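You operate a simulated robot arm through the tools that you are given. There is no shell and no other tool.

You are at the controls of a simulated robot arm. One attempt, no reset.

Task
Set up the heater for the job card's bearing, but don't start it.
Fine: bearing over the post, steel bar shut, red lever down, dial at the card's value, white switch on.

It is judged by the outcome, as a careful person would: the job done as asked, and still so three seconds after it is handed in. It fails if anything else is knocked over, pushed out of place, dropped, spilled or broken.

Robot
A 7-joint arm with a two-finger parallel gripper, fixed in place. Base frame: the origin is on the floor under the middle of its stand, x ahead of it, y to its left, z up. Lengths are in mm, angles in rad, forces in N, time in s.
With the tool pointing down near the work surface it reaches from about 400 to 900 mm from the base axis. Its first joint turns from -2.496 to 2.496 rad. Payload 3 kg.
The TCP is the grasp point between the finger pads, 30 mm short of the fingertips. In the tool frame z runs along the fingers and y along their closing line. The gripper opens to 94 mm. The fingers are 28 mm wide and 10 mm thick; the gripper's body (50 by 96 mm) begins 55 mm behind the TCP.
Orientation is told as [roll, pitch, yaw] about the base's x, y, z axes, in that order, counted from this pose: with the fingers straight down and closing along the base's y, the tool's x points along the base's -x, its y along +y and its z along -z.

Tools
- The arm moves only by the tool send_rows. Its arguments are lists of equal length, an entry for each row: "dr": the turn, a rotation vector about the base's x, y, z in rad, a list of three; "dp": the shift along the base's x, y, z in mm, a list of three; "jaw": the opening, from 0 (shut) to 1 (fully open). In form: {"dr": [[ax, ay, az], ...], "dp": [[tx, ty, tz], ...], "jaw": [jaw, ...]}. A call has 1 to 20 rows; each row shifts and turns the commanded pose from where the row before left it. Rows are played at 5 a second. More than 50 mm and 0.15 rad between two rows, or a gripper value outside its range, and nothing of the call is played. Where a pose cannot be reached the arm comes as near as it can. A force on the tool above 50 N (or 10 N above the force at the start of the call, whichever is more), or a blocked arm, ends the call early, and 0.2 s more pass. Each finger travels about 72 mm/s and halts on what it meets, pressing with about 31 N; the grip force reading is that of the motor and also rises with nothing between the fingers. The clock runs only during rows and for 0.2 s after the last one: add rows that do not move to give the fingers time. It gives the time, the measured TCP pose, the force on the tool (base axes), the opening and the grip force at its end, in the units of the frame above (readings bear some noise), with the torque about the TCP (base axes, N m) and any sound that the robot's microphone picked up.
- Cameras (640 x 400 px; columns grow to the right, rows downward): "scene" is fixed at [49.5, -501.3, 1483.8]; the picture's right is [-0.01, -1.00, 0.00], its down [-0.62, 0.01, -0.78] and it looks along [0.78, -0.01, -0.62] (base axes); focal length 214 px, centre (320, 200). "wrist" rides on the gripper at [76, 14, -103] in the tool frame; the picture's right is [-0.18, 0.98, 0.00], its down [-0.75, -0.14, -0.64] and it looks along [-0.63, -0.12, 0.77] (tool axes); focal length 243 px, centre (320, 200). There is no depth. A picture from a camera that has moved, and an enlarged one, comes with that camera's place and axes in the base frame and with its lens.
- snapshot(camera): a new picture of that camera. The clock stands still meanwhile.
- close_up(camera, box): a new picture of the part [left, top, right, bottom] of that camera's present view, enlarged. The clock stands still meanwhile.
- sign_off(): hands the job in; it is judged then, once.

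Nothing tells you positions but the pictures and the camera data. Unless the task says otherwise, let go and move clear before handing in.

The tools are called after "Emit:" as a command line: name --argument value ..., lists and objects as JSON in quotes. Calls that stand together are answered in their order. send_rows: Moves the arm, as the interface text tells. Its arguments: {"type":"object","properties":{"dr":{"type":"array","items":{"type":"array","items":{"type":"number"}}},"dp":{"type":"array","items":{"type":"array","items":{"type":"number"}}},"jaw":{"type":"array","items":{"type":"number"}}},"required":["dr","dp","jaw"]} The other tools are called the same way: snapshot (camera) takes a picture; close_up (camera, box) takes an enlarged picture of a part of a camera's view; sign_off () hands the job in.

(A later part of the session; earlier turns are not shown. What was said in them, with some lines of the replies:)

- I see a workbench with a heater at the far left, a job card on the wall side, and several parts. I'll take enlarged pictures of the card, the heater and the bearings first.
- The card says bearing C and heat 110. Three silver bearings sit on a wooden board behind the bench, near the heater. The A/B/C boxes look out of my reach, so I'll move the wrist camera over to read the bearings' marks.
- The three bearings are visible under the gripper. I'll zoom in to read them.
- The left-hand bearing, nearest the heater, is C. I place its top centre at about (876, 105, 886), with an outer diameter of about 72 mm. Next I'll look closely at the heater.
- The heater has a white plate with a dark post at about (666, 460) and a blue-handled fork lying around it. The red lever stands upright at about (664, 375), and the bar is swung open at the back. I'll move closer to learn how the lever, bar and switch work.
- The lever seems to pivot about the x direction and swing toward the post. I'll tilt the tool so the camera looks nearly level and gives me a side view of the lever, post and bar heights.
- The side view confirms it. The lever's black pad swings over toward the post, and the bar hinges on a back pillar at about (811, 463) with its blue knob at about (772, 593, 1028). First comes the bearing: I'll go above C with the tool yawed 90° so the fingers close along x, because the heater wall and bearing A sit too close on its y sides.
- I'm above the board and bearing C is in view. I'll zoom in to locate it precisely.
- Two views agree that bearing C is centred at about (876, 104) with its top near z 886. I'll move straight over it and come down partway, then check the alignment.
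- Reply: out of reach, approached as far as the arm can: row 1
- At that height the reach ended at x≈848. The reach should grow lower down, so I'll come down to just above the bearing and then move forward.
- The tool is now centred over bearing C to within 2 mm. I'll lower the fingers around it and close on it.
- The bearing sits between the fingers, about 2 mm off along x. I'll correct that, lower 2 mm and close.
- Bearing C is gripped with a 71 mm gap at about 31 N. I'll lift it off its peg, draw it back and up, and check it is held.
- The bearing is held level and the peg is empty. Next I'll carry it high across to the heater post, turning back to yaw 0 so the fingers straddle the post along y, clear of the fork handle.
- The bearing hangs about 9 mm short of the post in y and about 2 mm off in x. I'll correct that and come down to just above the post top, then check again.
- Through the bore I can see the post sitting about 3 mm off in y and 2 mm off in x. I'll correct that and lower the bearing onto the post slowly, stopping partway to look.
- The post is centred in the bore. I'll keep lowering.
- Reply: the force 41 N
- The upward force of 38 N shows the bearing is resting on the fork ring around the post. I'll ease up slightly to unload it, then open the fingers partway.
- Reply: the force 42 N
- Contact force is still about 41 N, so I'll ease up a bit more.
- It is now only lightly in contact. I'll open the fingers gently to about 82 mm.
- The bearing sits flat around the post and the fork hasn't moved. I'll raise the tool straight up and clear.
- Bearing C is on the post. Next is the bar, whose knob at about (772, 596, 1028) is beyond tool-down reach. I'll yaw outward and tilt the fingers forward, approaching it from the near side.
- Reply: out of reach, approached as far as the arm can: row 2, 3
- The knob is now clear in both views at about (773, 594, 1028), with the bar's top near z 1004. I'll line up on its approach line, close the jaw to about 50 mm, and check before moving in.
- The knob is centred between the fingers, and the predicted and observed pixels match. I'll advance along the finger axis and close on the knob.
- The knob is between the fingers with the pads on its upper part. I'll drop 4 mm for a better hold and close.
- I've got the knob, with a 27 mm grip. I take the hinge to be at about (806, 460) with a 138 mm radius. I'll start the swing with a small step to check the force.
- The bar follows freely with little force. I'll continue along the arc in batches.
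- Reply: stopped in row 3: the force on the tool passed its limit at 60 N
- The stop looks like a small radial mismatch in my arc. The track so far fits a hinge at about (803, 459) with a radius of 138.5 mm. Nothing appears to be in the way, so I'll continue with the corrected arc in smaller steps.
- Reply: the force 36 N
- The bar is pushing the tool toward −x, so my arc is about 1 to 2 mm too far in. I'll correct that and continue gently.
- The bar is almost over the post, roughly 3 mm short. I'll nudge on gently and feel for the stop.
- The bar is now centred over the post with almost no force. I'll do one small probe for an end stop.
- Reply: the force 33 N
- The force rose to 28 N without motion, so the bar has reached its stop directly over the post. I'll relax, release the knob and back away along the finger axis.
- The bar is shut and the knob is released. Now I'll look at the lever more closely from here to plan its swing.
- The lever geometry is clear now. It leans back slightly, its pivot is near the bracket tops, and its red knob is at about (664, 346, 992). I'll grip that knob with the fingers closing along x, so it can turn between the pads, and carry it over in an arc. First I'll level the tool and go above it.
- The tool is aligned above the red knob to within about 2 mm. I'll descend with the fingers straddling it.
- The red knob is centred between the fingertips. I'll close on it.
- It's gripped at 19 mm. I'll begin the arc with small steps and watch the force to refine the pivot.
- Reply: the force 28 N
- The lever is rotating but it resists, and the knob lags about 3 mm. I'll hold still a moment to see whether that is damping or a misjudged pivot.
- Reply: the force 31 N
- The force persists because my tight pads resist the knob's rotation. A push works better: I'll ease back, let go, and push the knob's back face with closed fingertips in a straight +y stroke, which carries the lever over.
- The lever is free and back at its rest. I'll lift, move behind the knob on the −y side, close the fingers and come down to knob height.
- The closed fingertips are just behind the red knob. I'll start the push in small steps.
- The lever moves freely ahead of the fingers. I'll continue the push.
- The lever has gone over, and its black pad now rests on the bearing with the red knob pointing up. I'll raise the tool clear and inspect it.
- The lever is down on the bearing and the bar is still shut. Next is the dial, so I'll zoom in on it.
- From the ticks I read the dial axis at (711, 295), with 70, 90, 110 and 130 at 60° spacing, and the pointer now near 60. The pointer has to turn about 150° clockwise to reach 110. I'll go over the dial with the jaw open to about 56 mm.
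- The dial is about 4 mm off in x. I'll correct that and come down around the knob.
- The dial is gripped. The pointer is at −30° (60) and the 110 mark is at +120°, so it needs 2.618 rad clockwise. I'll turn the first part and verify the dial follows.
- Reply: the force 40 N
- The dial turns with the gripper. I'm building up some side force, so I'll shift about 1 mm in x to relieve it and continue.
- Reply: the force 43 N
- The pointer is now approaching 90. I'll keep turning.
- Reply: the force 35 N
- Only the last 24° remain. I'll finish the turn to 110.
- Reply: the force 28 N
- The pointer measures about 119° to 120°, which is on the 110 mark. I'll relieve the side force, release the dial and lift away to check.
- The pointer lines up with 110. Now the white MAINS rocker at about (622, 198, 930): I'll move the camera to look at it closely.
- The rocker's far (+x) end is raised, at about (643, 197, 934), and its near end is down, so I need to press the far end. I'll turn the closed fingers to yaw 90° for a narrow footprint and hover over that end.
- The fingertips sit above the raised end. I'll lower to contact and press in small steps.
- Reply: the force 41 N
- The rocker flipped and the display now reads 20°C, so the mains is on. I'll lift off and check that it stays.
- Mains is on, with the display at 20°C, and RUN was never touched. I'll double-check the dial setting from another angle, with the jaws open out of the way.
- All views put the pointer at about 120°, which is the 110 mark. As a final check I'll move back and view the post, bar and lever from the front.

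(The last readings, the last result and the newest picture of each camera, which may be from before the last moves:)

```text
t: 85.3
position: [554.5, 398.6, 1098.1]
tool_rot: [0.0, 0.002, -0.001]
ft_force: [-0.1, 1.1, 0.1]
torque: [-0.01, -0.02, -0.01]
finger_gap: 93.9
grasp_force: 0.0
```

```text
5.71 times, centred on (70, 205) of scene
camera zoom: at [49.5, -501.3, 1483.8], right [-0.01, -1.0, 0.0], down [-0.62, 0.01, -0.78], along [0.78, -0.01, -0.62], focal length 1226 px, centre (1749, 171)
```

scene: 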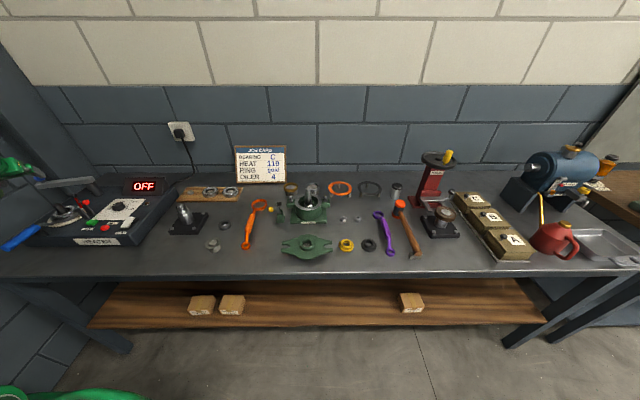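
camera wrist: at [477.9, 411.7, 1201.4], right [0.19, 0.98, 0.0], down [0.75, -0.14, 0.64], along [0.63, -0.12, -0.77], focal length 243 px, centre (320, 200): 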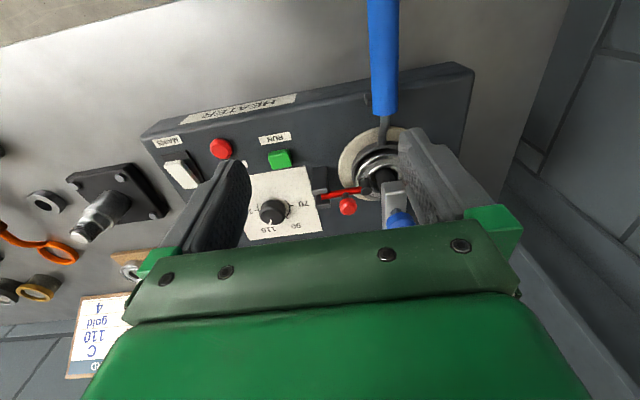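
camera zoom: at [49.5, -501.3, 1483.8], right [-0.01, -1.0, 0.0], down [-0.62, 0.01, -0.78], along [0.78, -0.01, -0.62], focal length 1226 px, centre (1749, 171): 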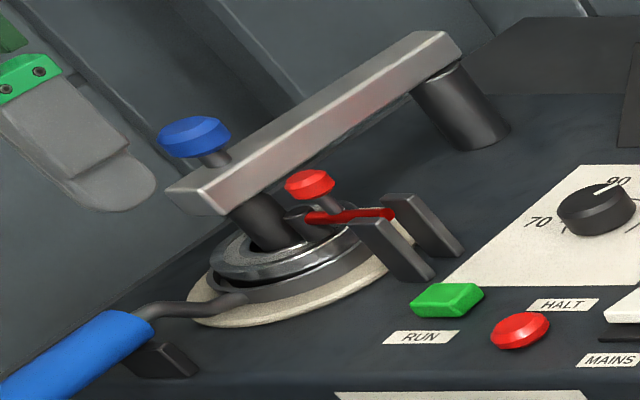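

Everything looks right: the bearing is on the post, the bar is over it, the lever pad is on the bearing, and the dial and switch are set. I'll back the arm away to its starting area and take a last look at the whole bench.

Emit:
send_rows --dr '[[0, 0, 0], [0, 0, 0], [0, 0, 0], [0, 0, 0], [0, 0, 0], [0, 0, 0], [0, 0, 0]]' --dp '[[-20, -10, 20], [-20, -10, 20], [-20, -10, 20], [-20, -10, 20], [-20, -10, 10], [-20, -10, 10], [0, 0, 0]]' --jaw '[1, 1, 1, 1, 1, 1, 1]'

Emit:
snapshot --camera "scene"

Emit:
close_up --camera "scene" --box '[0, 160, 180, 260]'

Emit:
close_up --camera "scene" --box '[160, 170, 300, 260]'

```text
t: 86.9
position: [435.2, 339.2, 1198.6]
tool_rot: [-0.001, 0.001, -0.001]
ft_force: [0.0, -0.8, -0.1]
torque: [0.01, 0.01, 0.02]
finger_gap: 94.2
grasp_force: 0.0
```

```text
taken
```

scene: 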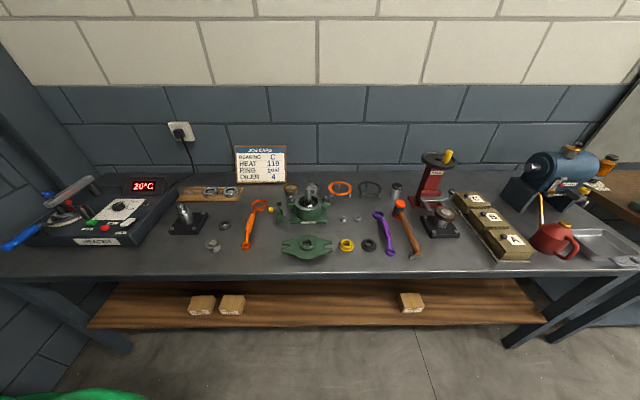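

```text
3.56 times, centred on (90, 210) of scene
camera zoom: at [49.5, -501.3, 1483.8], right [-0.01, -1.0, 0.0], down [-0.62, 0.01, -0.78], along [0.78, -0.01, -0.62], focal length 763 px, centre (1138, 164)
```

zoom: 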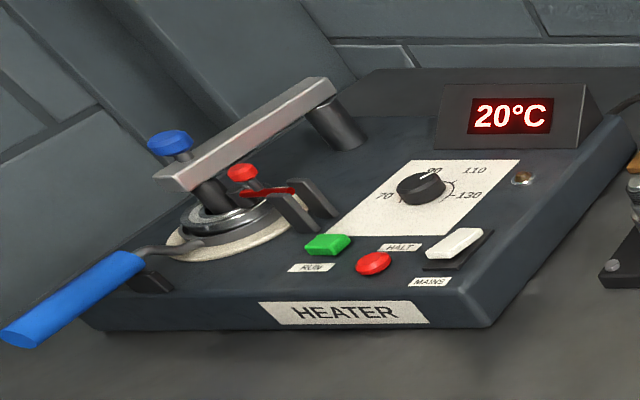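

```text
4.44 times, centred on (230, 215) of scene
camera zoom: at [49.5, -501.3, 1483.8], right [-0.01, -1.0, 0.0], down [-0.62, 0.01, -0.78], along [0.78, -0.01, -0.62], focal length 953 px, centre (720, 133)
```

zoom: 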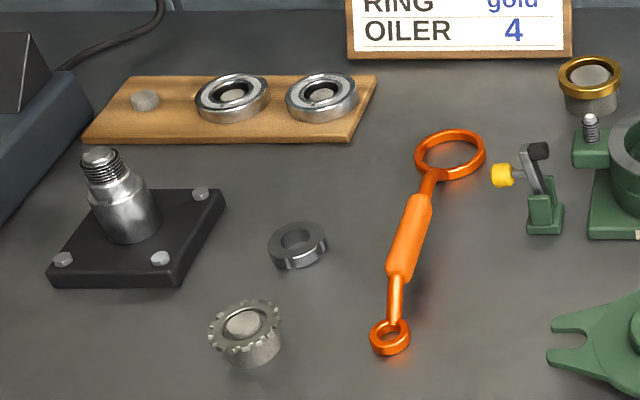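

The heater is set up: bearing C is on the post, the bar is shut, the red lever is down, the dial is at 110 and the mains is on at a steady 20°C. It has not been started, and everything else on the bench is where it was. The arm is clear, so I'm handing the job in.

Emit:
sign_off

```text
The job is handed in.
```

The heater is set up for the card's bearing and has not been started; I never touched RUN. The job is handed in, but I got no verdict back.

- **Bearing:** C is over the post, resting on the blue-handled fork that was already lying around it.
- **Steel bar:** it is shut over the post and pushed to its end stop.
- **Red lever:** it is down, with its pad on the bearing. It fell the last part on its own once pushed past upright.
- **Dial:** it is on the 110 mark. My readings from several camera angles average out on the mark, to within a few degrees of rotation (60° is 20 on the scale).
- **White switch:** it is on, and the display changed from OFF to 20°C and stayed there.

In the last pictures nothing else on the bench had moved. The arm was back near its starting position with the gripper empty.
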